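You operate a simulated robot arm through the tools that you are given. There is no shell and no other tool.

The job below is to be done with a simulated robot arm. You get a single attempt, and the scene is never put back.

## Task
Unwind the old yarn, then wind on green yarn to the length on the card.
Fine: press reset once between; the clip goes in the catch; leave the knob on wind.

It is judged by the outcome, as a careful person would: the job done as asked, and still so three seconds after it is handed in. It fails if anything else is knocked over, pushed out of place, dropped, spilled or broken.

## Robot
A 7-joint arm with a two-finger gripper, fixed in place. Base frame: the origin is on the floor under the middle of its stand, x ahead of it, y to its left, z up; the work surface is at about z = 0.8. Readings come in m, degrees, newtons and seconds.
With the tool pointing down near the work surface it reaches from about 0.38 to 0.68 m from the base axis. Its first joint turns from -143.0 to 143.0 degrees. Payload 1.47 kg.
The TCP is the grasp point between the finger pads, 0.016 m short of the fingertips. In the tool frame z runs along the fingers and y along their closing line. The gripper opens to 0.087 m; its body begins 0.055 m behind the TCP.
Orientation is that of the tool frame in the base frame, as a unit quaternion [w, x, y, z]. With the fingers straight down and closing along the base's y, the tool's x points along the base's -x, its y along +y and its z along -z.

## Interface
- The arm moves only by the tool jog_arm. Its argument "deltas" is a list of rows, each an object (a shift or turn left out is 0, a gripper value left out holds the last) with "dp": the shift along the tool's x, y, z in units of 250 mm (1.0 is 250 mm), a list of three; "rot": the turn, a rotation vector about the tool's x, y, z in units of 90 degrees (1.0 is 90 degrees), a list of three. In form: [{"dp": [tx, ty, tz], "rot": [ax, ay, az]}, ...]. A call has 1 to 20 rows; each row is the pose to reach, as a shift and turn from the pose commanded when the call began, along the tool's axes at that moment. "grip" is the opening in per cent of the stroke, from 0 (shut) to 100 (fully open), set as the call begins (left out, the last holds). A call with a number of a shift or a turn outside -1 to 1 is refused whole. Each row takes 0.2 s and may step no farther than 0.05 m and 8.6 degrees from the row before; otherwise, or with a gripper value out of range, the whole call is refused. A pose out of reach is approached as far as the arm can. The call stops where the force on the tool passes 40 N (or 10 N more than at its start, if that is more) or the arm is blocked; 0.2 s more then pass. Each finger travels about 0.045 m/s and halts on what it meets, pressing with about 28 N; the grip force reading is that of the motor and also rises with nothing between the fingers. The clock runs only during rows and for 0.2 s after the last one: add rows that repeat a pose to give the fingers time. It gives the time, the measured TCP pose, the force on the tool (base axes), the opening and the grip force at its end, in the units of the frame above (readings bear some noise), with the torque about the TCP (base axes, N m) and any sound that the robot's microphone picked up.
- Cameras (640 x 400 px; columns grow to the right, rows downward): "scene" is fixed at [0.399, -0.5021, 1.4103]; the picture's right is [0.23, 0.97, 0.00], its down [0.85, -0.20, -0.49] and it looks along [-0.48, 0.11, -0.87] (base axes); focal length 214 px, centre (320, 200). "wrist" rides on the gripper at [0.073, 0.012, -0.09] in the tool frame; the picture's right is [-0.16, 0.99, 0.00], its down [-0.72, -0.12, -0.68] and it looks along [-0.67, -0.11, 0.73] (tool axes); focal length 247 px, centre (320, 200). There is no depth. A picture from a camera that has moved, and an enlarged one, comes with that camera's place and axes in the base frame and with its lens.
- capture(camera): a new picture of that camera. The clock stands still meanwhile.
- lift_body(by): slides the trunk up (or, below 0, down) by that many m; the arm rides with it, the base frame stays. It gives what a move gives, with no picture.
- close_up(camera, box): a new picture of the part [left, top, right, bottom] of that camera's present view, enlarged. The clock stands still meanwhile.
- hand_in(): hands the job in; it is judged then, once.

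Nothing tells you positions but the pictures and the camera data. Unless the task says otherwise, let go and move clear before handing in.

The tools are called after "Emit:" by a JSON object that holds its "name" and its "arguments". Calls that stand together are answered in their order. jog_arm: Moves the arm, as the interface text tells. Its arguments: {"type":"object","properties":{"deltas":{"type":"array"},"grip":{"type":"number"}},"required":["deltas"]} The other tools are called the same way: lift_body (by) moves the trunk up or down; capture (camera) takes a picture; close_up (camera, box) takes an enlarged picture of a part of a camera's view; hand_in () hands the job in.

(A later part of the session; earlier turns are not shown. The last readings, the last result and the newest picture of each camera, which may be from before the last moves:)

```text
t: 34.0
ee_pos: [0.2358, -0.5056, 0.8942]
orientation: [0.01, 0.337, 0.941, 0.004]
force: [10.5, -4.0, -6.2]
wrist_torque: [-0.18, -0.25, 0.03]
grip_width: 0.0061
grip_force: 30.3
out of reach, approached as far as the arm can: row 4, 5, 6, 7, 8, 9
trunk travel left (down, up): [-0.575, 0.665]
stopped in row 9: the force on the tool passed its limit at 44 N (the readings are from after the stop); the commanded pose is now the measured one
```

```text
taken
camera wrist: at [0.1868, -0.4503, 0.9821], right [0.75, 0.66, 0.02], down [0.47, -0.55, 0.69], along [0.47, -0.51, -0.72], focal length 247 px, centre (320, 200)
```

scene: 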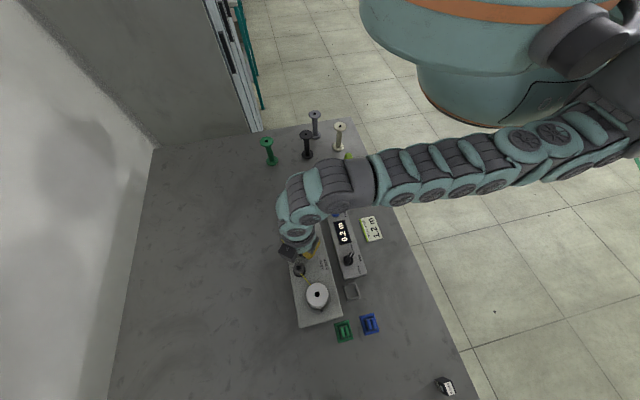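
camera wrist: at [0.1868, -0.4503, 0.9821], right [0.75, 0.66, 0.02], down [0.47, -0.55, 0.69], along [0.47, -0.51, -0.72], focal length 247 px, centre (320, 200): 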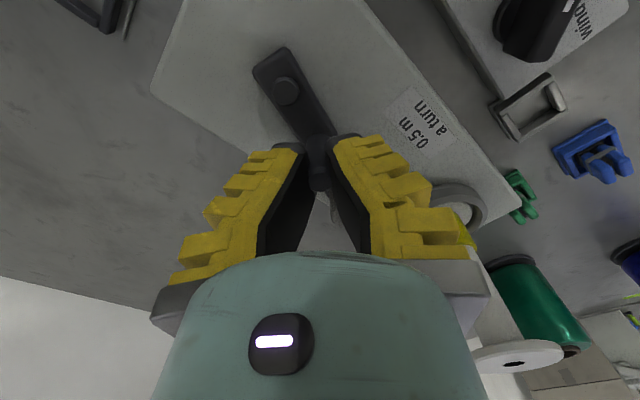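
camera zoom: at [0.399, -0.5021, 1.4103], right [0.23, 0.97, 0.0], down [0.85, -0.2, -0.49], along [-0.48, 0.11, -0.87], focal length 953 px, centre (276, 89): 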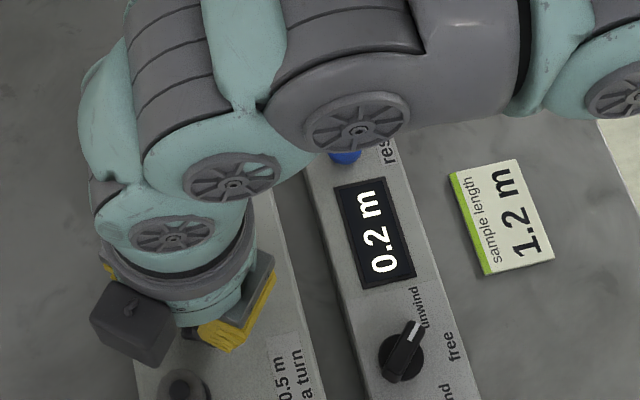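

The unwinding works (0.2 m shown), but the arm hit its outer reach partway round. I'll release, rise, lower the trunk further for more reach, and regrip.

Emit:
{"name": "jog_arm", "arguments": {"deltas": [{"dp": [0, 0, 0]}, {"dp": [0, 0, 0]}, {"dp": [0, 0, 0]}], "grip": 45}}

Emit:
{"name": "jog_arm", "arguments": {"deltas": [{"dp": [0, 0, -0.15], "rot": [0.0087, 0.0106, 0]}, {"dp": [0, 0, -0.3], "rot": [0.0087, 0.0106, 0]}, {"dp": [0, 0, -0.45], "rot": [0.0087, 0.0106, 0]}, {"dp": [0, 0, -0.6], "rot": [0.0087, 0.0106, 0]}, {"dp": [0, 0, -0.72], "rot": [0.0087, 0.0106, 0]}]}}

Emit:
{"name": "lift_body", "arguments": {"by": -0.15}}

Emit:
{"name": "capture", "arguments": {"camera": "wrist"}}

```text
t: 34.9
ee_pos: [0.2328, -0.505, 0.8924]
orientation: [0.007, 0.341, 0.94, 0.003]
force: [-0.1, 0.2, 1.3]
wrist_torque: [0.0, 0.0, -0.01]
grip_width: 0.0448
grip_force: 3.7
trunk travel left (down, up): [-0.575, 0.665]
```

```text
t: 36.0
ee_pos: [0.2291, -0.4977, 1.0352]
orientation: [-0.003, 0.341, 0.94, 0.006]
force: [0.7, -0.3, -0.3]
wrist_torque: [-0.01, -0.02, 0.01]
grip_width: 0.0447
grip_force: 4.3
out of reach, approached as far as the arm can: row 4, 5
trunk travel left (down, up): [-0.575, 0.665]
```

```text
t: 37.8
ee_pos: [0.2311, -0.4986, 0.886]
orientation: [-0.004, 0.341, 0.94, 0.004]
force: [0.5, 0.2, -0.2]
wrist_torque: [-0.01, 0.02, -0.03]
grip_width: 0.045
grip_force: 4.4
trunk travel left (down, up): [-0.425, 0.815]
```

```text
taken
camera wrist: at [0.1835, -0.4436, 0.9765], right [0.75, 0.66, 0.0], down [0.49, -0.56, 0.67], along [0.44, -0.51, -0.74], focal length 247 px, centre (320, 200)
```

wrist: 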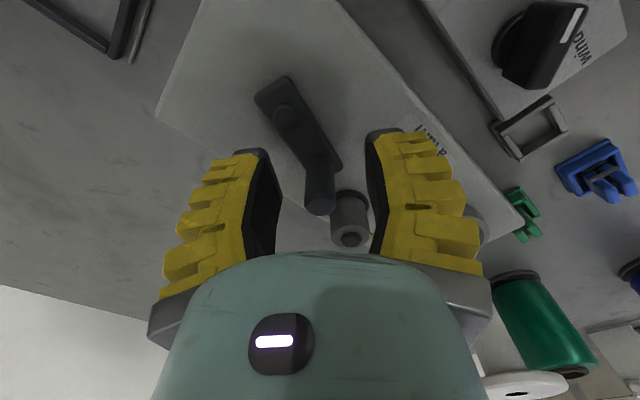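

The handle is still between the open fingers. The wrist's twisted pose seems to be what limits the reach, so I'll turn the tool back to its original heading in place and see how it behaves.

Emit:
{"name": "jog_arm", "arguments": {"deltas": [{"rot": [0, 0, -0.075]}, {"rot": [0, 0, -0.15]}, {"rot": [0, 0, -0.225]}, {"rot": [0, 0, -0.3]}, {"rot": [0, 0, -0.37]}, {"rot": [0, 0, -0.44]}]}}

Emit:
{"name": "capture", "arguments": {"camera": "wrist"}}

Emit:
{"name": "capture", "arguments": {"camera": "scene"}}

```text
t: 39.2
ee_pos: [0.23, -0.499, 0.8874]
orientation: [-0.004, 0.001, 1.0, 0.003]
force: [-0.6, 0.1, 0.5]
wrist_torque: [-0.01, -0.03, -0.04]
grip_width: 0.0448
grip_force: 4.3
trunk travel left (down, up): [-0.425, 0.815]
```

```text
taken
camera wrist: at [0.1585, -0.487, 0.9771], right [0.16, 0.99, 0.01], down [0.73, -0.12, 0.67], along [0.67, -0.1, -0.74], focal length 247 px, centre (320, 200)
```

wrist: 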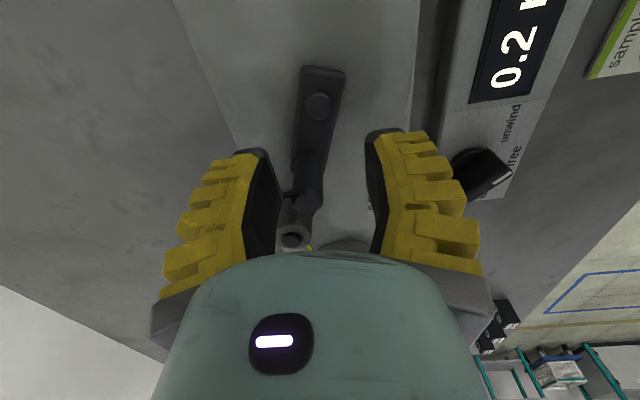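

```text
taken
```

scene: 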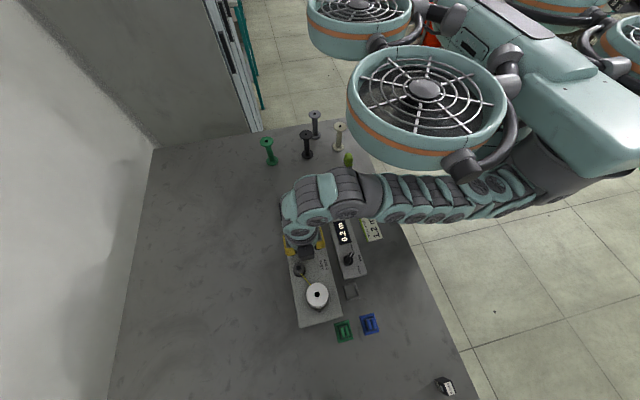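

Emit:
{"name": "jog_arm", "arguments": {"deltas": [{"dp": [0, 0, -0.1], "rot": [0, 0.003, 0]}, {"dp": [0, 0, -0.2]}, {"dp": [0, -0.1, -0.2]}, {"dp": [0, -0.14, -0.2]}, {"dp": [0, -0.14, -0.2]}]}}

```text
t: 40.6
ee_pos: [0.2423, -0.4816, 0.8841]
orientation: [-0.011, -0.01, 0.999, 0.044]
force: [-0.1, 0.4, 0.5]
wrist_torque: [0.04, -0.01, 0.01]
grip_width: 0.0449
grip_force: 4.2
out of reach, approached as far as the arm can: row 1, 2, 3, 4, 5
trunk travel left (down, up): [-0.425, 0.815]
stopped in row 5: the arm was blocked; the commanded pose is now the measured one
```

Emit:
{"name": "capture", "arguments": {"camera": "scene"}}

Emit:
{"name": "capture", "arguments": {"camera": "wrist"}}

```text
taken
```

scene: 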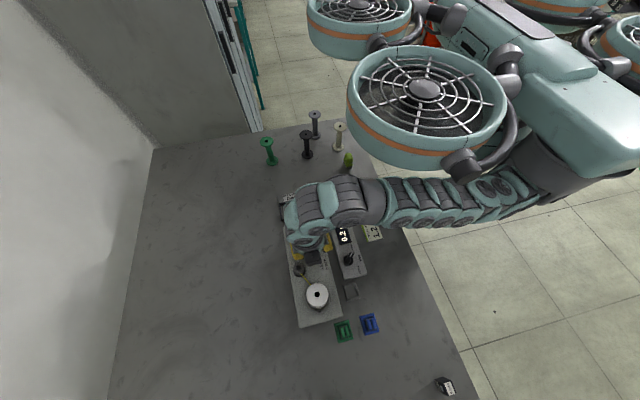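

```text
taken
camera wrist: at [0.1714, -0.4791, 0.9757], right [0.14, 0.99, 0.08], down [0.74, -0.16, 0.65], along [0.66, -0.03, -0.75], focal length 247 px, centre (320, 200)
```

wrist: 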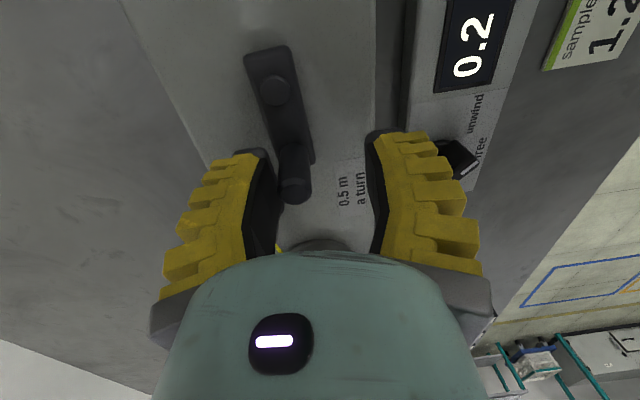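

The arm is close to its upper limit relative to the trunk, so this trunk height is slightly too low. I'll raise the trunk 0.08 m, which also lifts the fingers clear of the handle, then straighten the tool.

Emit:
{"name": "lift_body", "arguments": {"by": 0.08}}

Emit:
{"name": "jog_arm", "arguments": {"deltas": [{"dp": [0, 0, 0], "rot": [-0.03, 0.006, 0]}, {"dp": [0, 0, 0], "rot": [-0.056, 0.013, 0]}, {"dp": [0, 0, 0], "rot": [-0.056, 0.013, 0]}]}}

```text
t: 41.8
ee_pos: [0.242, -0.4825, 0.9638]
orientation: [-0.01, -0.01, 0.999, 0.043]
force: [-0.4, -0.4, 0.8]
wrist_torque: [-0.03, 0.02, -0.01]
grip_width: 0.0449
grip_force: 4.1
trunk travel left (down, up): [-0.505, 0.735]
```

```text
t: 42.6
ee_pos: [0.2414, -0.4622, 0.9538]
orientation: [-0.018, -0.011, 0.997, 0.075]
force: [0.4, -0.3, -0.6]
wrist_torque: [0.04, 0.01, -0.02]
grip_width: 0.0449
grip_force: 4.3
out of reach, approached as far as the arm can: row 1, 2, 3
trunk travel left (down, up): [-0.505, 0.735]
```

I tilted the tool the wrong way (sign slip), so I'll correct it back to vertical at this safe height.

Emit:
{"name": "jog_arm", "arguments": {"deltas": [{"dp": [0, 0, 0], "rot": [0.05, -0.012, 0]}, {"dp": [0, 0, 0], "rot": [0.0955, -0.024, 0]}, {"dp": [0, 0, 0], "rot": [0.0955, -0.024, 0]}]}}

Emit:
{"name": "capture", "arguments": {"camera": "wrist"}}

```text
t: 43.4
ee_pos: [0.2408, -0.4613, 0.9539]
orientation: [-0.001, -0.011, 1.0, 0.011]
force: [-0.3, -0.2, -1.1]
wrist_torque: [-0.02, -0.03, 0.0]
grip_width: 0.0451
grip_force: 4.5
trunk travel left (down, up): [-0.505, 0.735]
```

```text
taken
camera wrist: at [0.1685, -0.4543, 1.0437], right [0.14, 0.99, 0.02], down [0.73, -0.12, 0.68], along [0.67, -0.08, -0.74], focal length 247 px, centre (320, 200)
```

wrist: 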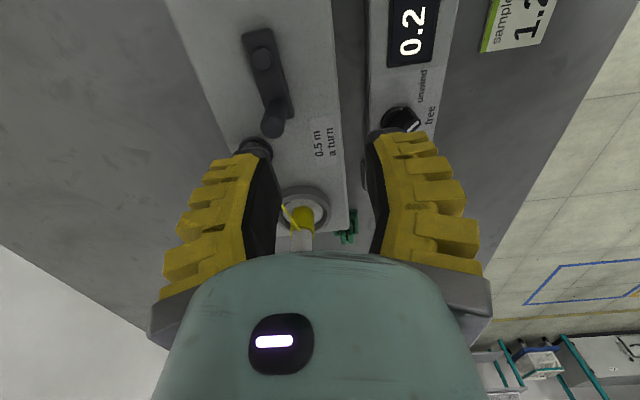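

Emit:
{"name": "close_up", "arguments": {"camera": "wrist", "box": [220, 130, 400, 250]}}

Emit:
{"name": "close_up", "arguments": {"camera": "scene", "box": [270, 240, 410, 350]}}

```text
3.33 times, centred on (310, 190) of wrist
camera zoom: at [0.1685, -0.4543, 1.0437], right [0.14, 0.99, 0.02], down [0.73, -0.12, 0.68], along [0.67, -0.08, -0.74], focal length 823 px, centre (353, 233)
```

zoom: 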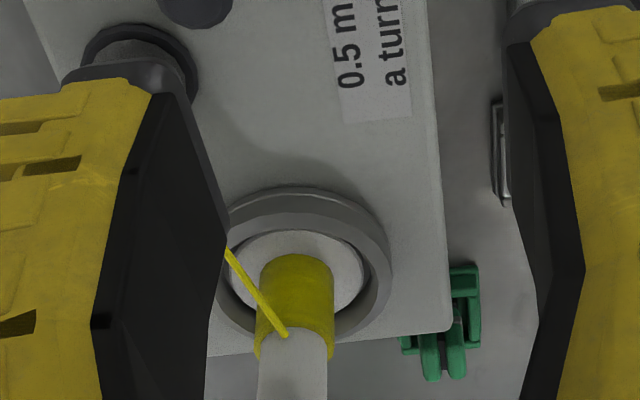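

```text
3.64 times, centred on (340, 295) of scene
camera zoom: at [0.399, -0.5021, 1.4103], right [0.23, 0.97, 0.0], down [0.85, -0.2, -0.49], along [-0.48, 0.11, -0.87], focal length 780 px, centre (247, -146)
```

zoom: 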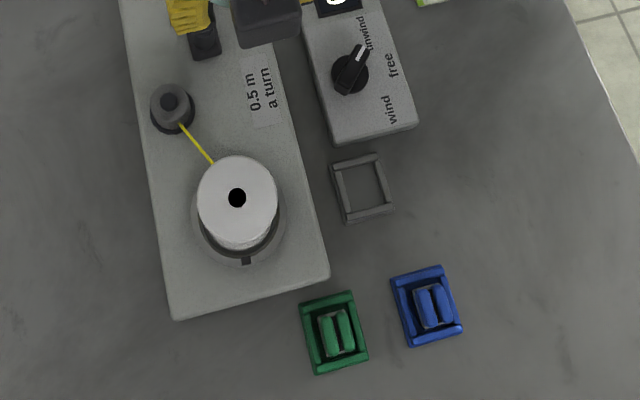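

The yellow yarn is now running from the spool to a take-up post, so unwinding is working. The crank handle is near (0.237, -0.492), and I'll go above it to check.

Emit:
{"name": "jog_arm", "arguments": {"deltas": [{"dp": [0.008, -0.062, 0.045], "rot": [0.007, 0, 0.007]}, {"dp": [0.0158, -0.1245, 0.093], "rot": [0.014, 0, 0.014]}, {"dp": [0.0158, -0.1245, 0.093], "rot": [0.014, 0, 0.014]}]}}

Emit:
{"name": "capture", "arguments": {"camera": "wrist"}}

```text
t: 44.2
ee_pos: [0.2364, -0.4944, 0.9296]
orientation: [-0.002, 0.002, 1.0, 0.001]
force: [-0.5, -0.7, 0.3]
wrist_torque: [-0.02, 0.02, -0.02]
grip_width: 0.0451
grip_force: 4.4
trunk travel left (down, up): [-0.505, 0.735]
```

```text
taken
camera wrist: at [0.1643, -0.4817, 1.0201], right [0.16, 0.99, 0.0], down [0.73, -0.12, 0.68], along [0.67, -0.11, -0.74], focal length 247 px, centre (320, 200)
```

wrist: 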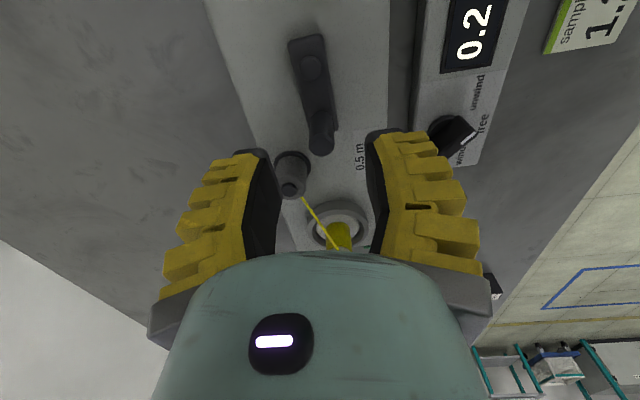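

Emit:
{"name": "jog_arm", "arguments": {"deltas": [{"dp": [-0.004, 0, 0.09]}, {"dp": [-0.004, 0, 0.172]}, {"dp": [-0.004, 0, 0.172]}]}}

Emit:
{"name": "close_up", "arguments": {"camera": "wrist", "box": [200, 90, 440, 240]}}

```text
t: 45.0
ee_pos: [0.2384, -0.4938, 0.8862]
orientation: [-0.001, 0.001, 1.0, -0.001]
force: [-0.1, 0.3, 0.5]
wrist_torque: [-0.04, 0.01, -0.02]
grip_width: 0.0448
grip_force: 4.2
trunk travel left (down, up): [-0.505, 0.735]
```

```text
2.67 times, centred on (320, 165) of wrist
camera zoom: at [0.1655, -0.4819, 0.9772], right [0.16, 0.99, 0.0], down [0.73, -0.12, 0.68], along [0.67, -0.11, -0.74], focal length 659 px, centre (320, 293)
```

zoom: 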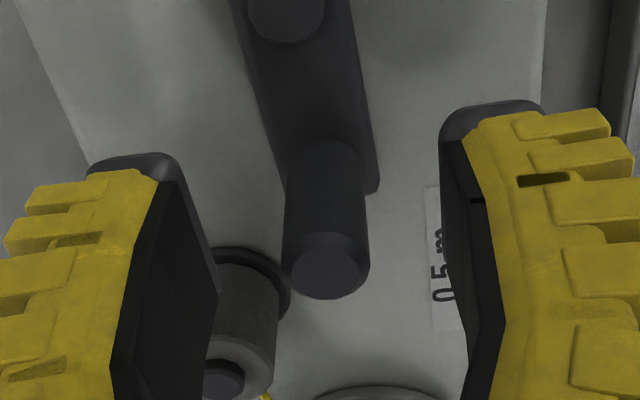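

Emit:
{"name": "jog_arm", "arguments": {"deltas": [{"dp": [-0.006, 0.004, 0]}, {"dp": [-0.006, 0.004, 0]}, {"dp": [-0.006, 0.004, 0]}, {"dp": [-0.006, 0.004, 0]}], "grip": 0}}

```text
t: 46.0
ee_pos: [0.2394, -0.4916, 0.8873]
orientation: [-0.002, 0.001, 1.0, 0.0]
force: [1.4, 0.0, 0.6]
wrist_torque: [-0.03, -0.08, -0.01]
grip_width: 0.0083
grip_force: 30.1
trunk travel left (down, up): [-0.505, 0.735]
```

Emit:
{"name": "jog_arm", "arguments": {"deltas": [{"dp": [0.0037, -0.0418, 0]}, {"dp": [0.02, -0.0804, 0]}, {"dp": [0.0475, -0.112, 0]}, {"dp": [0.0475, -0.112, 0]}]}}

Emit:
{"name": "capture", "arguments": {"camera": "wrist"}}

```text
t: 47.0
ee_pos: [0.2343, -0.5092, 0.8864]
orientation: [0.001, -0.002, 1.0, -0.002]
force: [14.4, -6.2, -0.9]
wrist_torque: [-0.02, -0.03, 0.0]
grip_width: 0.0072
grip_force: 30.0
out of reach, approached as far as the arm can: row 2, 3, 4
trunk travel left (down, up): [-0.505, 0.735]
```

```text
taken
camera wrist: at [0.1635, -0.4972, 0.9767], right [0.16, 0.99, 0.0], down [0.72, -0.11, 0.68], along [0.67, -0.11, -0.73], focal length 247 px, centre (320, 200)
```

wrist: 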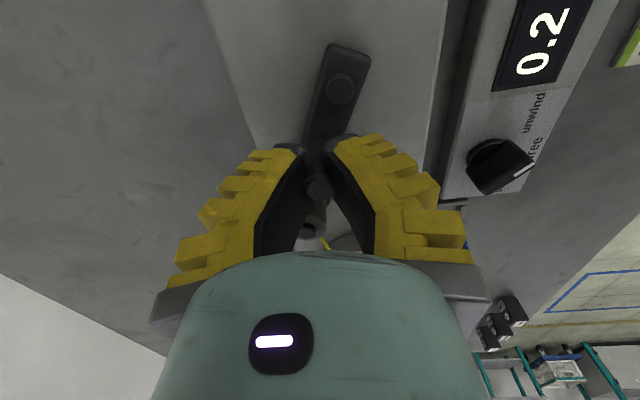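

The arm is again at its outer limit near radius 0.56, although it should reach 0.68, so it is probably in an awkward elbow posture. I'll let go of the handle, rise, and go back toward the starting pose to recover a better posture.

Emit:
{"name": "jog_arm", "arguments": {"deltas": [{"dp": [0, 0, 0]}, {"dp": [0, 0, 0]}, {"dp": [0, 0, 0]}], "grip": 45}}

Emit:
{"name": "jog_arm", "arguments": {"deltas": [{"dp": [0, 0, -0.12]}, {"dp": [0, 0, -0.24]}, {"dp": [0.16, 0.04, -0.26]}, {"dp": [0.33, 0.12, -0.28]}, {"dp": [0.5, 0.2, -0.28]}, {"dp": [0.64, 0.22, -0.28]}, {"dp": [0.64, 0.22, -0.28]}]}}

Emit:
{"name": "capture", "arguments": {"camera": "scene"}}

```text
t: 47.8
ee_pos: [0.2314, -0.5078, 0.8875]
orientation: [-0.002, 0.001, 1.0, 0.001]
force: [1.0, 0.1, 0.0]
wrist_torque: [0.02, -0.02, 0.0]
grip_width: 0.0451
grip_force: 4.2
trunk travel left (down, up): [-0.505, 0.735]
```

```text
t: 49.4
ee_pos: [0.0838, -0.4506, 0.9381]
orientation: [-0.006, -0.018, 0.999, 0.028]
force: [-0.1, -0.8, 0.7]
wrist_torque: [0.0, 0.0, 0.01]
grip_width: 0.0449
grip_force: 4.4
out of reach, approached as far as the arm can: row 2
trunk travel left (down, up): [-0.505, 0.735]
```

```text
taken
```

scene: 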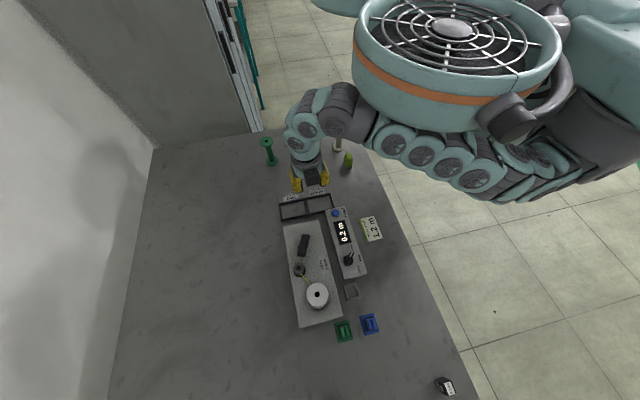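

Emit:
{"name": "jog_arm", "arguments": {"deltas": [{"dp": [0, 0, -0.1], "rot": [0.0357, -0.0083, 0.0229]}, {"dp": [0, 0, -0.25], "rot": [0.0357, -0.0083, 0.0229]}, {"dp": [0, 0, -0.25], "rot": [0.0357, -0.0083, 0.0229]}]}}

```text
t: 50.4
ee_pos: [0.0712, -0.4344, 0.943]
orientation: [0.003, 0.016, 0.998, 0.06]
force: [-0.3, 0.8, 0.1]
wrist_torque: [0.01, 0.02, -0.01]
grip_width: 0.0447
grip_force: 3.9
out of reach, approached as far as the arm can: row 2, 3
trunk travel left (down, up): [-0.505, 0.735]
stopped in row 3: the arm was blocked; the commanded pose is now the measured one
```

The arm seems to press up against the robot's own body when the trunk is this low. I'll raise the trunk, straighten the tool, and test the reach with the wrist turned the other way while staying high.

Emit:
{"name": "lift_body", "arguments": {"by": 0.12}}

Emit:
{"name": "jog_arm", "arguments": {"deltas": [{"dp": [0, 0, 0.05], "rot": [0.04, 0.002, -0.01]}, {"dp": [0, -0.03, 0.1], "rot": [0.0764, 0.005, -0.02]}, {"dp": [-0.1, -0.06, 0.2], "rot": [0.0764, 0.005, -0.02]}, {"dp": [-0.2, -0.09, 0.3], "rot": [0.0764, 0.005, -0.02]}, {"dp": [-0.3, -0.12, 0.35], "rot": [0.0764, 0.005, -0.02]}]}}

Emit:
{"name": "capture", "arguments": {"camera": "scene"}}

```text
t: 51.9
ee_pos: [0.0714, -0.434, 1.0637]
orientation: [0.002, 0.016, 0.998, 0.06]
force: [0.6, -0.4, 0.4]
wrist_torque: [-0.02, 0.01, 0.01]
grip_width: 0.045
grip_force: 4.0
trunk travel left (down, up): [-0.625, 0.615]
```

```text
t: 53.1
ee_pos: [0.1468, -0.4587, 0.9737]
orientation: [-0.002, 0.001, 1.0, -0.001]
force: [0.5, 0.7, 0.6]
wrist_torque: [0.02, 0.01, -0.02]
grip_width: 0.0448
grip_force: 4.5
trunk travel left (down, up): [-0.625, 0.615]
```

```text
taken
```

scene: 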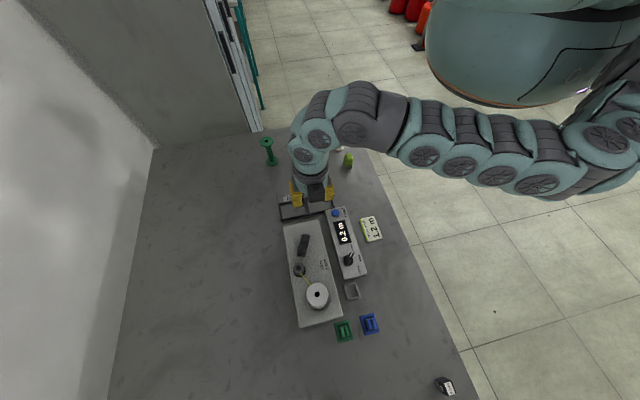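

Emit:
{"name": "jog_arm", "arguments": {"deltas": [{"dp": [-0.1, 0.04, -0.1]}, {"dp": [-0.26, 0.08, -0.18]}, {"dp": [-0.42, 0.12, -0.18]}, {"dp": [-0.58, 0.15, -0.18]}, {"dp": [-0.74, 0.15, -0.18]}, {"dp": [-0.9, 0.12, -0.18]}, {"dp": [-1.0, 0.06, -0.18]}]}}

Emit:
{"name": "capture", "arguments": {"camera": "scene"}}

```text
t: 54.7
ee_pos: [0.3964, -0.4397, 1.0177]
orientation: [-0.001, 0.001, 1.0, -0.002]
force: [0.6, 1.4, -0.2]
wrist_torque: [0.01, 0.0, 0.03]
grip_width: 0.045
grip_force: 4.0
out of reach, approached as far as the arm can: row 3, 4, 5
trunk travel left (down, up): [-0.625, 0.615]
```

```text
taken
```

scene: 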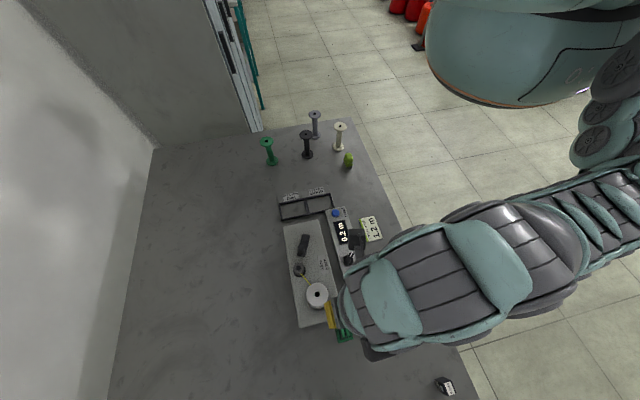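

Emit:
{"name": "jog_arm", "arguments": {"deltas": [{"dp": [0.14, -0.07, 0]}, {"dp": [0.28, -0.14, 0]}, {"dp": [0.42, -0.21, 0]}, {"dp": [0.56, -0.28, 0]}, {"dp": [0.7, -0.35, 0]}]}}

Emit:
{"name": "capture", "arguments": {"camera": "scene"}}

```text
t: 55.9
ee_pos: [0.253, -0.5054, 1.0169]
orientation: [-0.002, 0.002, 1.0, -0.001]
force: [0.4, 0.0, 0.5]
wrist_torque: [-0.02, -0.04, 0.0]
grip_width: 0.0449
grip_force: 4.3
out of reach, approached as far as the arm can: row 4, 5
trunk travel left (down, up): [-0.625, 0.615]
```

```text
taken
```

scene: 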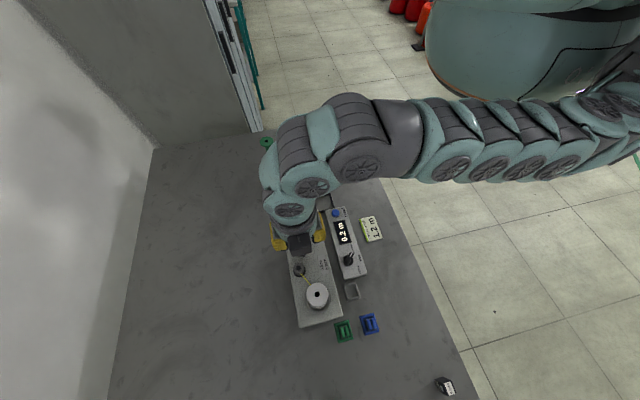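

Emit:
{"name": "jog_arm", "arguments": {"deltas": [{"dp": [0.016, -0.015, 0], "rot": [0, 0, 0.083]}, {"dp": [0.033, -0.03, 0], "rot": [0, 0, 0.167]}, {"dp": [0.05, -0.045, 0], "rot": [0, 0, 0.25]}, {"dp": [0.066, -0.06, 0], "rot": [0, 0, 0.333]}, {"dp": [0.083, -0.075, 0], "rot": [0, 0, 0.417]}, {"dp": [0.1, -0.09, 0], "rot": [0, 0, 0.5]}, {"dp": [0.116, -0.105, 0], "rot": [0, 0, 0.583]}, {"dp": [0.132, -0.12, 0], "rot": [0, 0, 0.667]}, {"dp": [0.132, -0.12, 0], "rot": [0, 0, 0.75]}, {"dp": [0.132, -0.12, 0], "rot": [0, 0, 0.833]}, {"dp": [0.132, -0.12, 0], "rot": [0, 0, 0.917]}, {"dp": [0.132, -0.12, 0], "rot": [0, 0, 1.0]}]}}

Emit:
{"name": "capture", "arguments": {"camera": "scene"}}

```text
t: 58.5
ee_pos: [0.2108, -0.5047, 1.0177]
orientation: [0.0, 0.692, 0.722, -0.002]
force: [1.0, -0.6, 0.5]
wrist_torque: [0.01, 0.05, 0.01]
grip_width: 0.045
grip_force: 4.5
out of reach, approached as far as the arm can: row 2, 3, 4, 5, 6, 7, 8, 9, 10, 11, 12
trunk travel left (down, up): [-0.625, 0.615]
```

```text
taken
```

scene: 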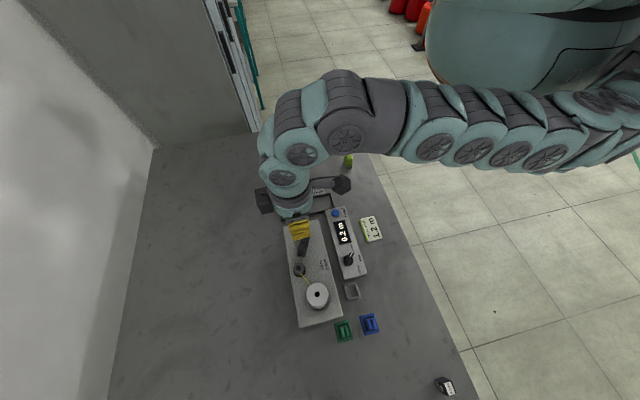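

Emit:
{"name": "jog_arm", "arguments": {"deltas": [{"dp": [0, 0, 0], "rot": [0, 0, -0.09]}, {"dp": [0, 0, 0], "rot": [0, 0, -0.18]}, {"dp": [0, 0, 0], "rot": [0, 0, -0.27]}, {"dp": [0, 0, 0], "rot": [0, 0, -0.36]}, {"dp": [0, 0, 0], "rot": [0, 0, -0.45]}, {"dp": [0, 0, 0], "rot": [0, 0, -0.54]}, {"dp": [0, 0, 0], "rot": [0, 0, -0.63]}, {"dp": [0, 0, 0], "rot": [0, 0, -0.72]}, {"dp": [0, 0, 0], "rot": [0, 0, -0.81]}, {"dp": [0, 0, 0], "rot": [0, 0, -0.9]}, {"dp": [0, 0, 0], "rot": [0, 0, -0.99]}]}}

Emit:
{"name": "jog_arm", "arguments": {"deltas": [{"dp": [0, 0, 0], "rot": [0, 0, -0.09]}, {"dp": [0, 0, 0], "rot": [0, 0, -0.18]}, {"dp": [0, 0, 0], "rot": [0, 0, -0.27]}, {"dp": [0, 0, 0], "rot": [0, 0, -0.36]}, {"dp": [0, 0, 0], "rot": [0, 0, -0.45]}, {"dp": [0, 0, 0], "rot": [0, 0, -0.54]}, {"dp": [0, 0, 0], "rot": [0, 0, -0.63]}, {"dp": [0, 0, 0], "rot": [0, 0, -0.72]}, {"dp": [0, 0, 0], "rot": [0, 0, -0.81]}, {"dp": [0, 0, 0], "rot": [0, 0, -0.9]}, {"dp": [0, 0, 0], "rot": [0, 0, -0.99]}]}}

Emit:
{"name": "capture", "arguments": {"camera": "scene"}}

```text
t: 60.9
ee_pos: [0.2071, -0.5048, 1.0209]
orientation: [-0.002, 0.006, 1.0, -0.002]
force: [-0.3, 0.5, 0.0]
wrist_torque: [0.02, 0.0, 0.02]
grip_width: 0.0451
grip_force: 4.2
trunk travel left (down, up): [-0.625, 0.615]
```

```text
t: 63.3
ee_pos: [0.2096, -0.4969, 1.0194]
orientation: [-0.001, -0.68, 0.733, -0.001]
force: [0.2, -1.0, 1.0]
wrist_torque: [-0.01, 0.03, 0.03]
grip_width: 0.0449
grip_force: 3.9
out of reach, approached as far as the arm can: row 11
trunk travel left (down, up): [-0.625, 0.615]
```

```text
taken
```

scene: 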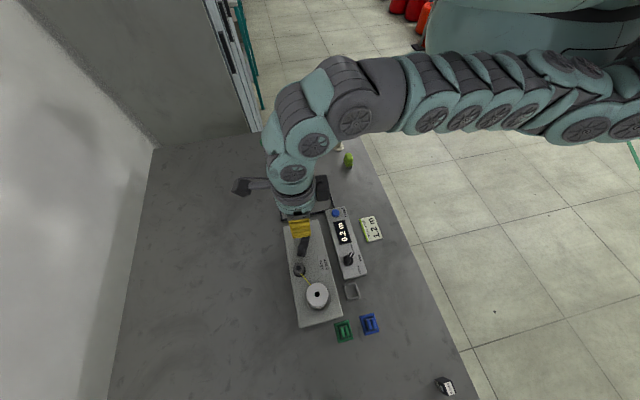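

The limit shows up at about y = -0.507 whatever the wrist heading, and the crank's far side needs y = -0.528. A modest tilt of the tool toward -y should cover that, so I'll turn the wrist to about -45° heading first.

Emit:
{"name": "jog_arm", "arguments": {"deltas": [{"dp": [0.02, 0, 0], "rot": [0, 0, 0.09]}, {"dp": [0, 0, 0], "rot": [0, 0, 0.18]}, {"dp": [0, 0, 0], "rot": [0, 0, 0.27]}, {"dp": [0, 0, 0], "rot": [0, 0, 0.36]}, {"dp": [0, 0, 0], "rot": [0, 0, 0.45]}, {"dp": [0, 0, 0], "rot": [0, 0, 0.54]}, {"dp": [0, 0, 0], "rot": [0, 0, 0.63]}, {"dp": [0, 0, 0], "rot": [0, 0, 0.72]}, {"dp": [0, 0, 0], "rot": [0, 0, 0.81]}, {"dp": [0, 0, 0], "rot": [0, 0, 0.9]}, {"dp": [0, 0, 0], "rot": [0, 0, 0.95]}]}}

Emit:
{"name": "jog_arm", "arguments": {"deltas": [{"dp": [0, 0, 0], "rot": [0, 0, 0.09]}, {"dp": [0, 0, 0], "rot": [0, 0, 0.18]}, {"dp": [0, 0, 0], "rot": [0, 0, 0.27]}, {"dp": [0, 0, 0], "rot": [0, 0, 0.36]}, {"dp": [0, 0, 0], "rot": [0, 0, 0.45]}, {"dp": [0, 0, 0], "rot": [0, 0, 0.506]}]}}

```text
t: 65.7
ee_pos: [0.2046, -0.4964, 1.02]
orientation: [-0.002, -0.022, 1.0, -0.001]
force: [0.0, 0.1, 0.0]
wrist_torque: [-0.02, -0.02, 0.0]
grip_width: 0.0449
grip_force: 3.7
trunk travel left (down, up): [-0.625, 0.615]
```

```text
t: 67.1
ee_pos: [0.2038, -0.4968, 1.0192]
orientation: [-0.001, 0.367, 0.93, -0.001]
force: [0.2, 0.1, -0.7]
wrist_torque: [-0.03, 0.05, 0.0]
grip_width: 0.0451
grip_force: 4.4
trunk travel left (down, up): [-0.625, 0.615]
```

Emit:
{"name": "jog_arm", "arguments": {"deltas": [{"rot": [0, -0.083, 0]}, {"rot": [0, -0.167, 0]}, {"rot": [0, -0.167, 0]}]}}

Emit:
{"name": "lift_body", "arguments": {"by": -0.08}}

Emit:
{"name": "jog_arm", "arguments": {"deltas": [{"dp": [-0.05, -0.05, 0.012]}, {"dp": [-0.11, -0.11, 0.029]}, {"dp": [-0.11, -0.11, 0.029]}]}}

```text
t: 67.6
ee_pos: [0.3529, -0.4885, 1.0204]
orientation: [0.103, 0.22, 0.97, -0.027]
force: [-2.1, -0.4, -0.1]
wrist_torque: [-0.04, -0.08, 0.02]
grip_width: 0.0448
grip_force: 4.1
trunk travel left (down, up): [-0.625, 0.615]
stopped in row 2: the arm was blocked; the commanded pose is now the measured one
```

```text
t: 68.8
ee_pos: [0.3557, -0.4871, 0.9401]
orientation: [0.104, 0.221, 0.969, -0.026]
force: [-0.1, 0.2, 0.0]
wrist_torque: [0.03, -0.01, 0.01]
grip_width: 0.0449
grip_force: 4.6
trunk travel left (down, up): [-0.545, 0.695]
```

```text
t: 69.6
ee_pos: [0.3671, -0.5226, 0.9392]
orientation: [0.104, 0.223, 0.969, -0.024]
force: [-0.3, 0.0, 0.0]
wrist_torque: [0.02, 0.0, -0.01]
grip_width: 0.0448
grip_force: 4.0
out of reach, approached as far as the arm can: row 2
trunk travel left (down, up): [-0.545, 0.695]
```

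That was not what I expected: the arm jumped to a different posture and the gripper is now near the spool. I'll look before doing anything else.

Emit:
{"name": "capture", "arguments": {"camera": "scene"}}

Emit:
{"name": "capture", "arguments": {"camera": "wrist"}}

```text
taken
```

scene: 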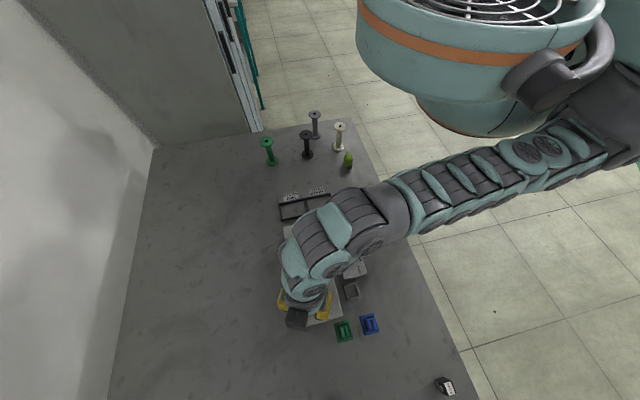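

```text
taken
camera wrist: at [0.2914, -0.4724, 1.011], right [0.57, 0.82, 0.03], down [0.46, -0.35, 0.82], along [0.68, -0.45, -0.57], focal length 247 px, centre (320, 200)
```

wrist: 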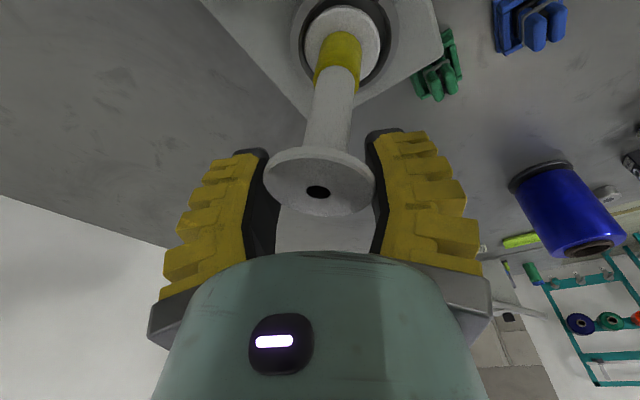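

The open fingers are straddling the spool's top flange without any force on them, and the spool still looks seated. I'll lift straight up with the trunk to come off it cleanly.

Emit:
{"name": "lift_body", "arguments": {"by": 0.09}}

Emit:
{"name": "capture", "arguments": {"camera": "wrist"}}

Emit:
{"name": "capture", "arguments": {"camera": "scene"}}

```text
t: 70.9
ee_pos: [0.3679, -0.522, 1.0288]
orientation: [0.104, 0.222, 0.969, -0.025]
force: [0.2, 0.0, 0.0]
wrist_torque: [0.0, 0.01, -0.02]
grip_width: 0.0448
grip_force: 4.3
trunk travel left (down, up): [-0.635, 0.605]
```

```text
taken
camera wrist: at [0.292, -0.4722, 1.1007], right [0.57, 0.82, 0.03], down [0.46, -0.35, 0.82], along [0.68, -0.45, -0.57], focal length 247 px, centre (320, 200)
```

wrist: 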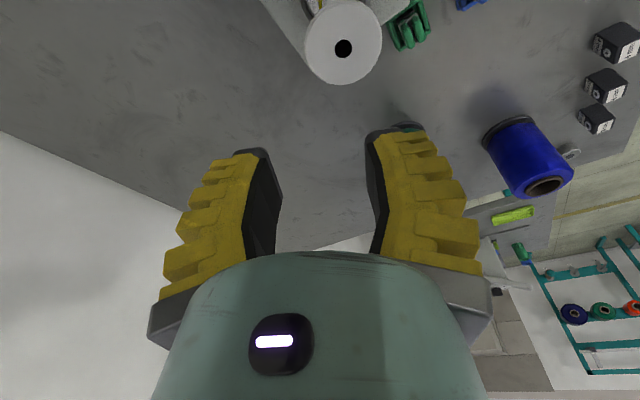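

```text
taken
```

scene: 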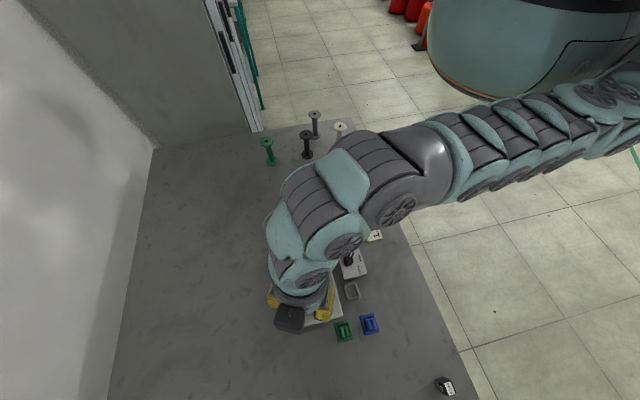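

The spool and docks look undisturbed. I'll bring the tool upright again here in small steps, well above everything.

Emit:
{"name": "jog_arm", "arguments": {"deltas": [{"rot": [0, 0.035, 0]}, {"rot": [0, 0.07, 0]}, {"rot": [0, 0.105, 0]}, {"rot": [0, 0.137, 0]}]}}

```text
t: 71.9
ee_pos: [0.3552, -0.4968, 1.0258]
orientation: [0.025, 0.224, 0.974, -0.008]
force: [0.8, 0.3, 0.8]
wrist_torque: [0.0, 0.0, 0.01]
grip_width: 0.0452
grip_force: 4.2
out of reach, approached as far as the arm can: row 1, 2, 3, 4
trunk travel left (down, up): [-0.635, 0.605]
```

Emit:
{"name": "jog_arm", "arguments": {"deltas": [{"dp": [0.1, 0.02, 0]}, {"dp": [0.25, 0.0, 0]}, {"dp": [0.4, -0.05, 0]}, {"dp": [0.55, -0.1, 0]}]}}

```text
t: 72.8
ee_pos: [0.3429, -0.4521, 1.0195]
orientation: [0.026, 0.112, 0.993, -0.004]
force: [-0.4, -0.4, 0.9]
wrist_torque: [0.0, 0.02, -0.02]
grip_width: 0.0446
grip_force: 4.7
trunk travel left (down, up): [-0.635, 0.605]
stopped in row 4: the arm was blocked; the commanded pose is now the measured one
```

Emit:
{"name": "capture", "arguments": {"camera": "scene"}}

Emit:
{"name": "capture", "arguments": {"camera": "wrist"}}

```text
taken
```

scene: 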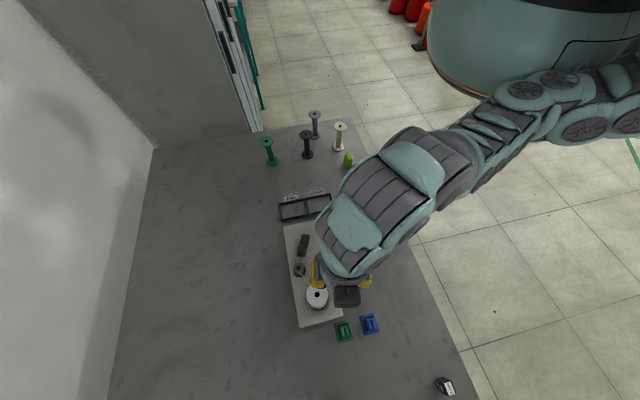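

```text
taken
camera wrist: at [0.2706, -0.4229, 1.105], right [0.37, 0.93, 0.01], down [0.64, -0.27, 0.72], along [0.67, -0.26, -0.7], focal length 247 px, centre (320, 200)
```

wrist: 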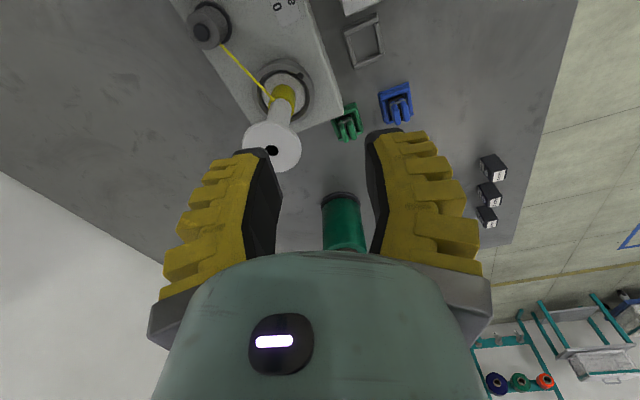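

Emit:
{"name": "jog_arm", "arguments": {"deltas": [{"dp": [0.02, -0.007, 0], "rot": [0, 0.034, 0]}, {"dp": [0.06, -0.02, 0], "rot": [0, 0.034, 0]}, {"dp": [0.11, -0.035, 0], "rot": [0, 0.034, 0]}, {"dp": [0.16, -0.05, 0], "rot": [0, 0.034, 0]}, {"dp": [0.21, -0.068, 0], "rot": [0, 0.034, 0]}, {"dp": [0.26, -0.084, 0], "rot": [0, 0.034, 0]}, {"dp": [0.31, -0.1, 0], "rot": [0, 0.034, 0]}, {"dp": [0.354, -0.114, 0], "rot": [0, 0.034, 0]}]}}

Emit:
{"name": "capture", "arguments": {"camera": "scene"}}

```text
t: 74.3
ee_pos: [0.3382, -0.4497, 1.0164]
orientation: [0.0, 0.041, 0.999, -0.002]
force: [-0.3, 0.4, 0.6]
wrist_torque: [-0.02, -0.02, 0.01]
grip_width: 0.0446
grip_force: 3.9
trunk travel left (down, up): [-0.635, 0.605]
stopped in row 7: the arm was blocked; the commanded pose is now the measured one
```

```text
taken
```

scene: 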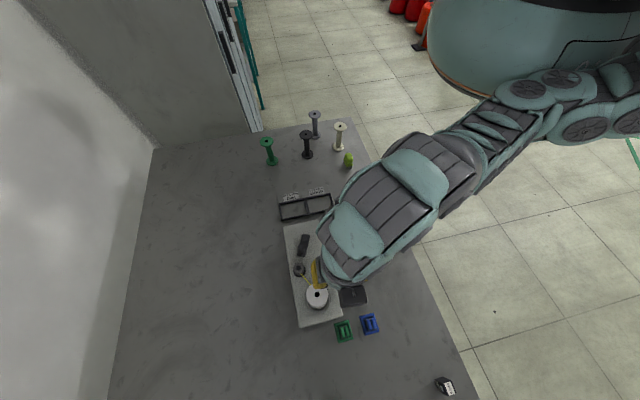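

The arm's elbow seems to be resting against the robot's own body, which stops it. I'll raise the trunk so the arm hangs lower relative to the body, then try to return to the starting posture.

Emit:
{"name": "lift_body", "arguments": {"by": 0.14}}

Emit:
{"name": "jog_arm", "arguments": {"deltas": [{"dp": [0, 0, 0.1]}, {"dp": [0, 0, 0.2]}, {"dp": [0, 0, 0.3]}, {"dp": [0, 0, 0.4]}]}}

Emit:
{"name": "capture", "arguments": {"camera": "scene"}}

```text
t: 76.0
ee_pos: [0.3368, -0.4499, 1.1564]
orientation: [0.001, 0.04, 0.999, -0.002]
force: [0.5, -0.6, 0.7]
wrist_torque: [0.01, 0.01, -0.01]
grip_width: 0.0447
grip_force: 3.9
trunk travel left (down, up): [-0.775, 0.465]
```

```text
t: 77.0
ee_pos: [0.3359, -0.4503, 1.0571]
orientation: [0.0, 0.042, 0.999, -0.001]
force: [-0.8, 0.1, 0.5]
wrist_torque: [-0.02, 0.04, -0.01]
grip_width: 0.0449
grip_force: 4.1
trunk travel left (down, up): [-0.775, 0.465]
```

```text
taken
```

scene: 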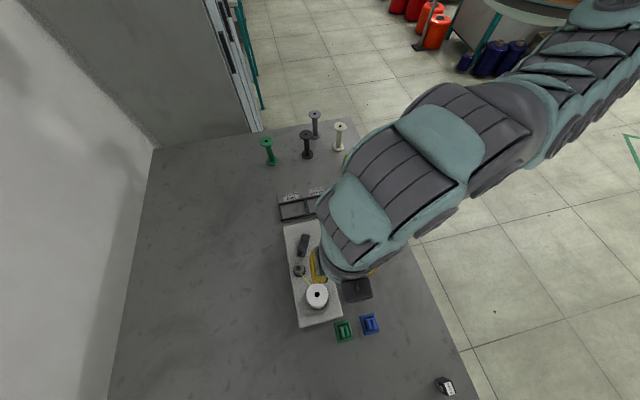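

The arm is free and now in a straighter, elbow-up posture. I'll try moving over to the crank area at this height.

Emit:
{"name": "jog_arm", "arguments": {"deltas": [{"dp": [0.08, -0.04, 0]}, {"dp": [0.16, -0.08, 0]}, {"dp": [0.24, -0.12, 0]}, {"dp": [0.32, -0.16, 0]}, {"dp": [0.4, -0.2, 0]}, {"dp": [0.486, -0.242, 0]}, {"dp": [0.486, -0.33, 0]}]}}

Emit:
{"name": "capture", "arguments": {"camera": "scene"}}

```text
t: 78.6
ee_pos: [0.211, -0.4989, 1.0577]
orientation: [0.001, 0.042, 0.999, -0.002]
force: [0.8, -0.3, -0.4]
wrist_torque: [0.0, 0.01, 0.01]
grip_width: 0.0448
grip_force: 4.4
out of reach, approached as far as the arm can: row 7
trunk travel left (down, up): [-0.775, 0.465]
```

```text
taken
```

scene: 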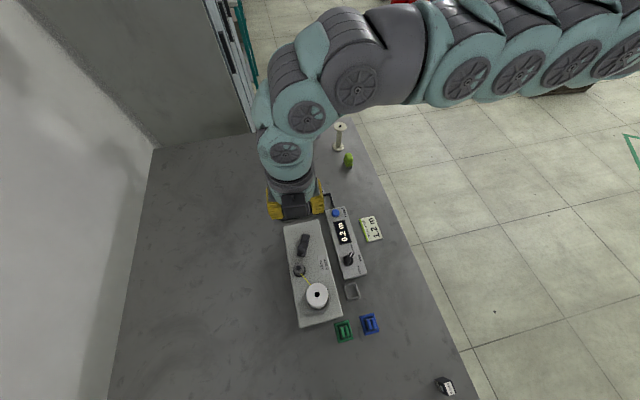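

Emit:
{"name": "jog_arm", "arguments": {"deltas": [{"dp": [0, 0.04, 0], "rot": [0, 0, 0.08]}, {"dp": [0, 0.08, 0], "rot": [0, 0, 0.16]}, {"dp": [0, 0.12, 0], "rot": [0, 0, 0.24]}, {"dp": [0, 0.16, 0], "rot": [0, 0, 0.32]}, {"dp": [0, 0.16, 0], "rot": [0, 0, 0.4]}, {"dp": [0, 0.16, 0], "rot": [0, 0, 0.48]}, {"dp": [0, 0.16, 0], "rot": [0, 0, 0.55]}, {"dp": [0, 0.16, 0], "rot": [0, 0, 0.613]}]}}

```text
t: 80.4
ee_pos: [0.2137, -0.4601, 1.0574]
orientation: [0.001, 0.501, 0.865, -0.001]
force: [0.0, 0.6, 0.2]
wrist_torque: [0.04, 0.02, -0.02]
grip_width: 0.0449
grip_force: 3.9
trunk travel left (down, up): [-0.775, 0.465]
```

Emit:
{"name": "jog_arm", "arguments": {"deltas": [{"rot": [0, -0.022, 0]}, {"rot": [0, -0.044, 0]}, {"rot": [0, -0.067, 0]}, {"rot": [0, -0.089, 0]}, {"rot": [0, -0.111, 0]}, {"rot": [0, -0.133, 0]}]}}

```text
t: 81.8
ee_pos: [0.2142, -0.4597, 1.0548]
orientation: [0.092, 0.497, 0.861, -0.054]
force: [0.0, 0.6, 0.6]
wrist_torque: [0.01, -0.01, 0.03]
grip_width: 0.0448
grip_force: 4.3
trunk travel left (down, up): [-0.775, 0.465]
```

Emit:
{"name": "jog_arm", "arguments": {"deltas": [{"dp": [-0.042, -0.025, 0.0092]}, {"dp": [-0.085, -0.05, 0.0184]}, {"dp": [-0.127, -0.075, 0.0277]}, {"dp": [-0.169, -0.1, 0.0369]}, {"dp": [-0.211, -0.125, 0.0461]}, {"dp": [-0.254, -0.15, 0.0553]}]}}

```text
t: 83.2
ee_pos: [0.2145, -0.5329, 1.0556]
orientation: [0.091, 0.497, 0.861, -0.053]
force: [1.0, 0.3, 0.0]
wrist_torque: [0.0, 0.06, 0.0]
grip_width: 0.0449
grip_force: 4.8
trunk travel left (down, up): [-0.775, 0.465]
```

Tilting by 12° gives the extra reach: it got to y = -0.533. I'll lower the trunk and then check the handle's present position from above.

Emit:
{"name": "lift_body", "arguments": {"by": -0.1}}

Emit:
{"name": "capture", "arguments": {"camera": "wrist"}}

Emit:
{"name": "capture", "arguments": {"camera": "scene"}}

```text
t: 84.5
ee_pos: [0.2132, -0.5333, 0.9571]
orientation: [0.091, 0.498, 0.861, -0.054]
force: [-0.2, -0.1, -1.0]
wrist_torque: [0.02, -0.03, -0.02]
grip_width: 0.0447
grip_force: 4.1
trunk travel left (down, up): [-0.675, 0.565]
```

```text
taken
camera wrist: at [0.1794, -0.4491, 1.0286], right [0.93, 0.36, 0.03], down [0.18, -0.55, 0.82], along [0.31, -0.76, -0.57], focal length 247 px, centre (320, 200)
```

wrist: 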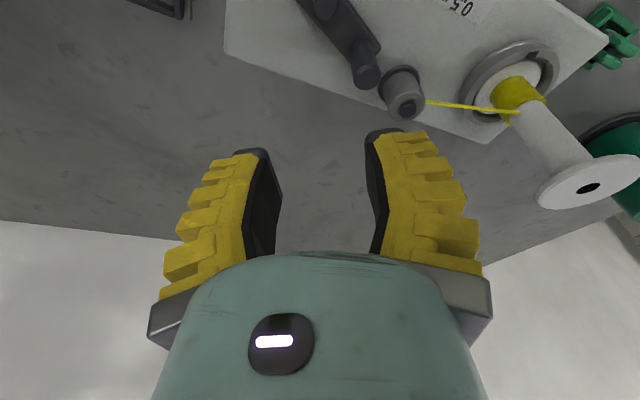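

```text
taken
```

scene: 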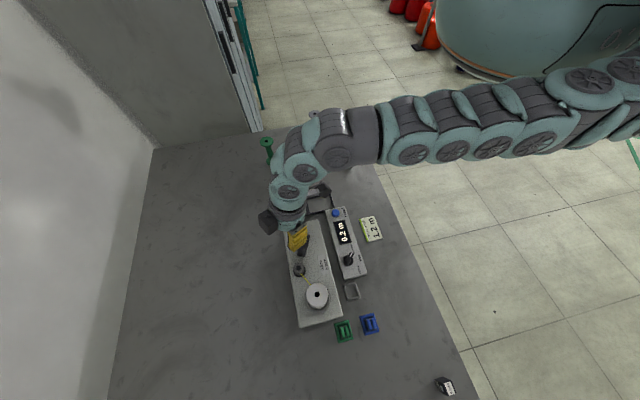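

Emit:
{"name": "jog_arm", "arguments": {"deltas": [{"dp": [0.024, 0.062, -0.005]}, {"dp": [0.0482, 0.1248, -0.0107]}, {"dp": [0.0482, 0.1248, -0.0107]}]}}

Emit:
{"name": "capture", "arguments": {"camera": "wrist"}}

```text
t: 85.3
ee_pos: [0.2352, -0.5053, 0.9567]
orientation: [0.092, 0.496, 0.862, -0.054]
force: [1.2, 0.4, 0.3]
wrist_torque: [0.01, 0.0, 0.03]
grip_width: 0.0448
grip_force: 3.8
trunk travel left (down, up): [-0.675, 0.565]
```

```text
taken
camera wrist: at [0.2002, -0.4223, 1.0284], right [0.93, 0.36, 0.03], down [0.18, -0.55, 0.82], along [0.31, -0.76, -0.57], focal length 247 px, centre (320, 200)
```

wrist: 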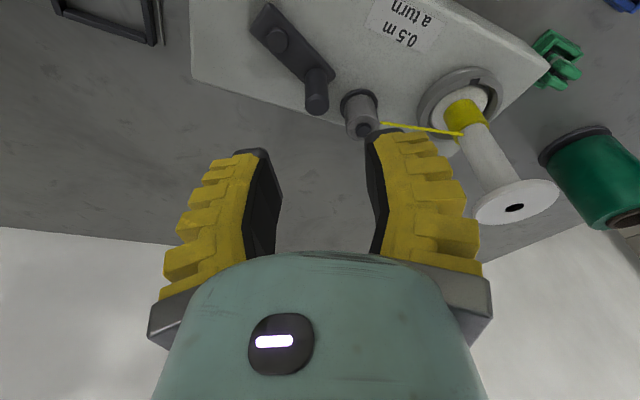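

Emit:
{"name": "jog_arm", "arguments": {"deltas": [{"dp": [0.012, -0.002, 0]}]}}

Emit:
{"name": "lift_body", "arguments": {"by": -0.058}}

Emit:
{"name": "capture", "arguments": {"camera": "wrist"}}

Emit:
{"name": "close_up", "arguments": {"camera": "wrist", "box": [200, 90, 440, 240]}}

```text
t: 85.7
ee_pos: [0.2316, -0.5045, 0.9561]
orientation: [0.091, 0.496, 0.862, -0.053]
force: [0.2, 0.1, 0.3]
wrist_torque: [0.0, -0.03, 0.02]
grip_width: 0.0449
grip_force: 4.2
trunk travel left (down, up): [-0.675, 0.565]
```

```text
t: 86.7
ee_pos: [0.233, -0.5045, 0.8971]
orientation: [0.091, 0.497, 0.861, -0.054]
force: [-0.2, 0.5, 0.0]
wrist_torque: [-0.02, -0.03, -0.02]
grip_width: 0.0448
grip_force: 4.2
trunk travel left (down, up): [-0.617, 0.623]
```

```text
taken
camera wrist: at [0.1987, -0.4205, 0.9697], right [0.93, 0.36, 0.03], down [0.18, -0.55, 0.82], along [0.31, -0.76, -0.57], focal length 247 px, centre (320, 200)
```

wrist: 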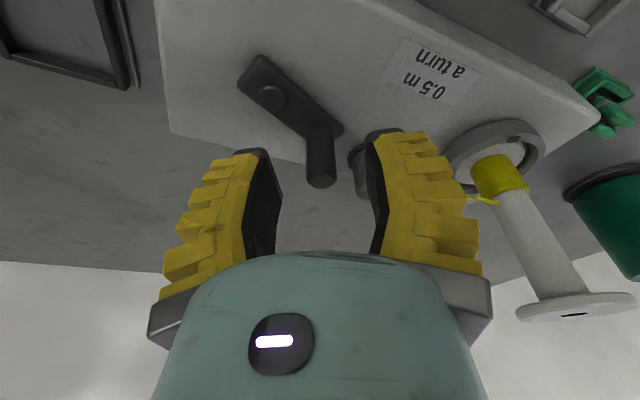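

```text
2.67 times, centred on (320, 165) of wrist
camera zoom: at [0.1987, -0.4205, 0.9697], right [0.93, 0.36, 0.03], down [0.18, -0.55, 0.82], along [0.31, -0.76, -0.57], focal length 659 px, centre (320, 293)
```

zoom: 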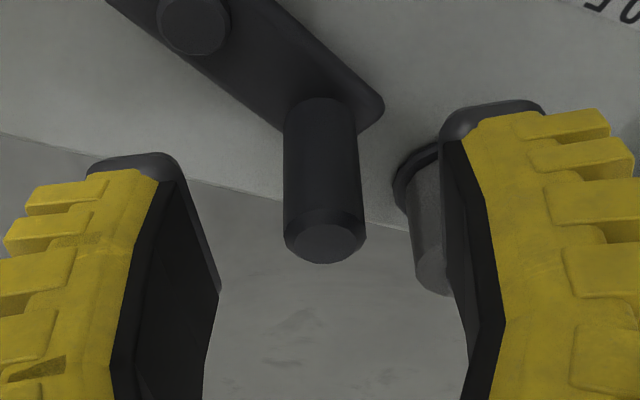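

Emit:
{"name": "jog_arm", "arguments": {"deltas": [{"dp": [0, 0, 0]}, {"dp": [0, 0, 0]}, {"dp": [0, 0, 0]}, {"dp": [0, 0, 0]}], "grip": 0}}

```text
t: 87.7
ee_pos: [0.2331, -0.5059, 0.9006]
orientation: [0.093, 0.497, 0.861, -0.056]
force: [-0.5, 0.0, 11.1]
wrist_torque: [-0.34, -0.16, 0.0]
grip_width: 0.0059
grip_force: 30.7
trunk travel left (down, up): [-0.617, 0.623]
```

Emit:
{"name": "jog_arm", "arguments": {"deltas": [{"dp": [-0.0179, -0.029, 0.0039]}, {"dp": [-0.0282, -0.0619, 0.0062]}, {"dp": [-0.0295, -0.0964, 0.0066]}, {"dp": [-0.0295, -0.0964, 0.0066]}]}}

Emit:
{"name": "capture", "arguments": {"camera": "wrist"}}

```text
t: 88.7
ee_pos: [0.2147, -0.5243, 0.8995]
orientation: [0.092, 0.497, 0.861, -0.055]
force: [-2.9, 7.9, 22.6]
wrist_torque: [-0.03, -0.01, 0.01]
grip_width: 0.0061
grip_force: 29.8
trunk travel left (down, up): [-0.617, 0.623]
```

```text
taken
camera wrist: at [0.1807, -0.4404, 0.9713], right [0.93, 0.36, 0.03], down [0.18, -0.54, 0.82], along [0.31, -0.76, -0.57], focal length 247 px, centre (320, 200)
```

wrist: 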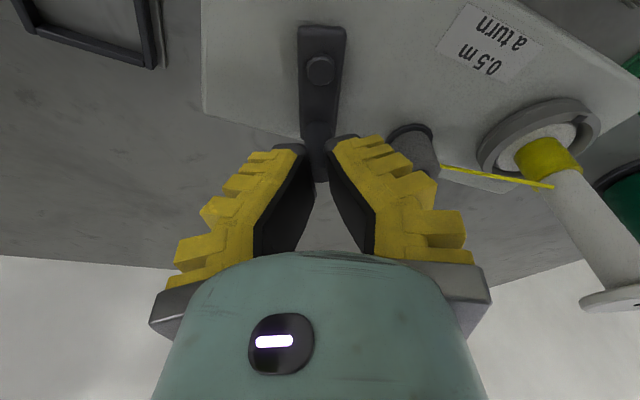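

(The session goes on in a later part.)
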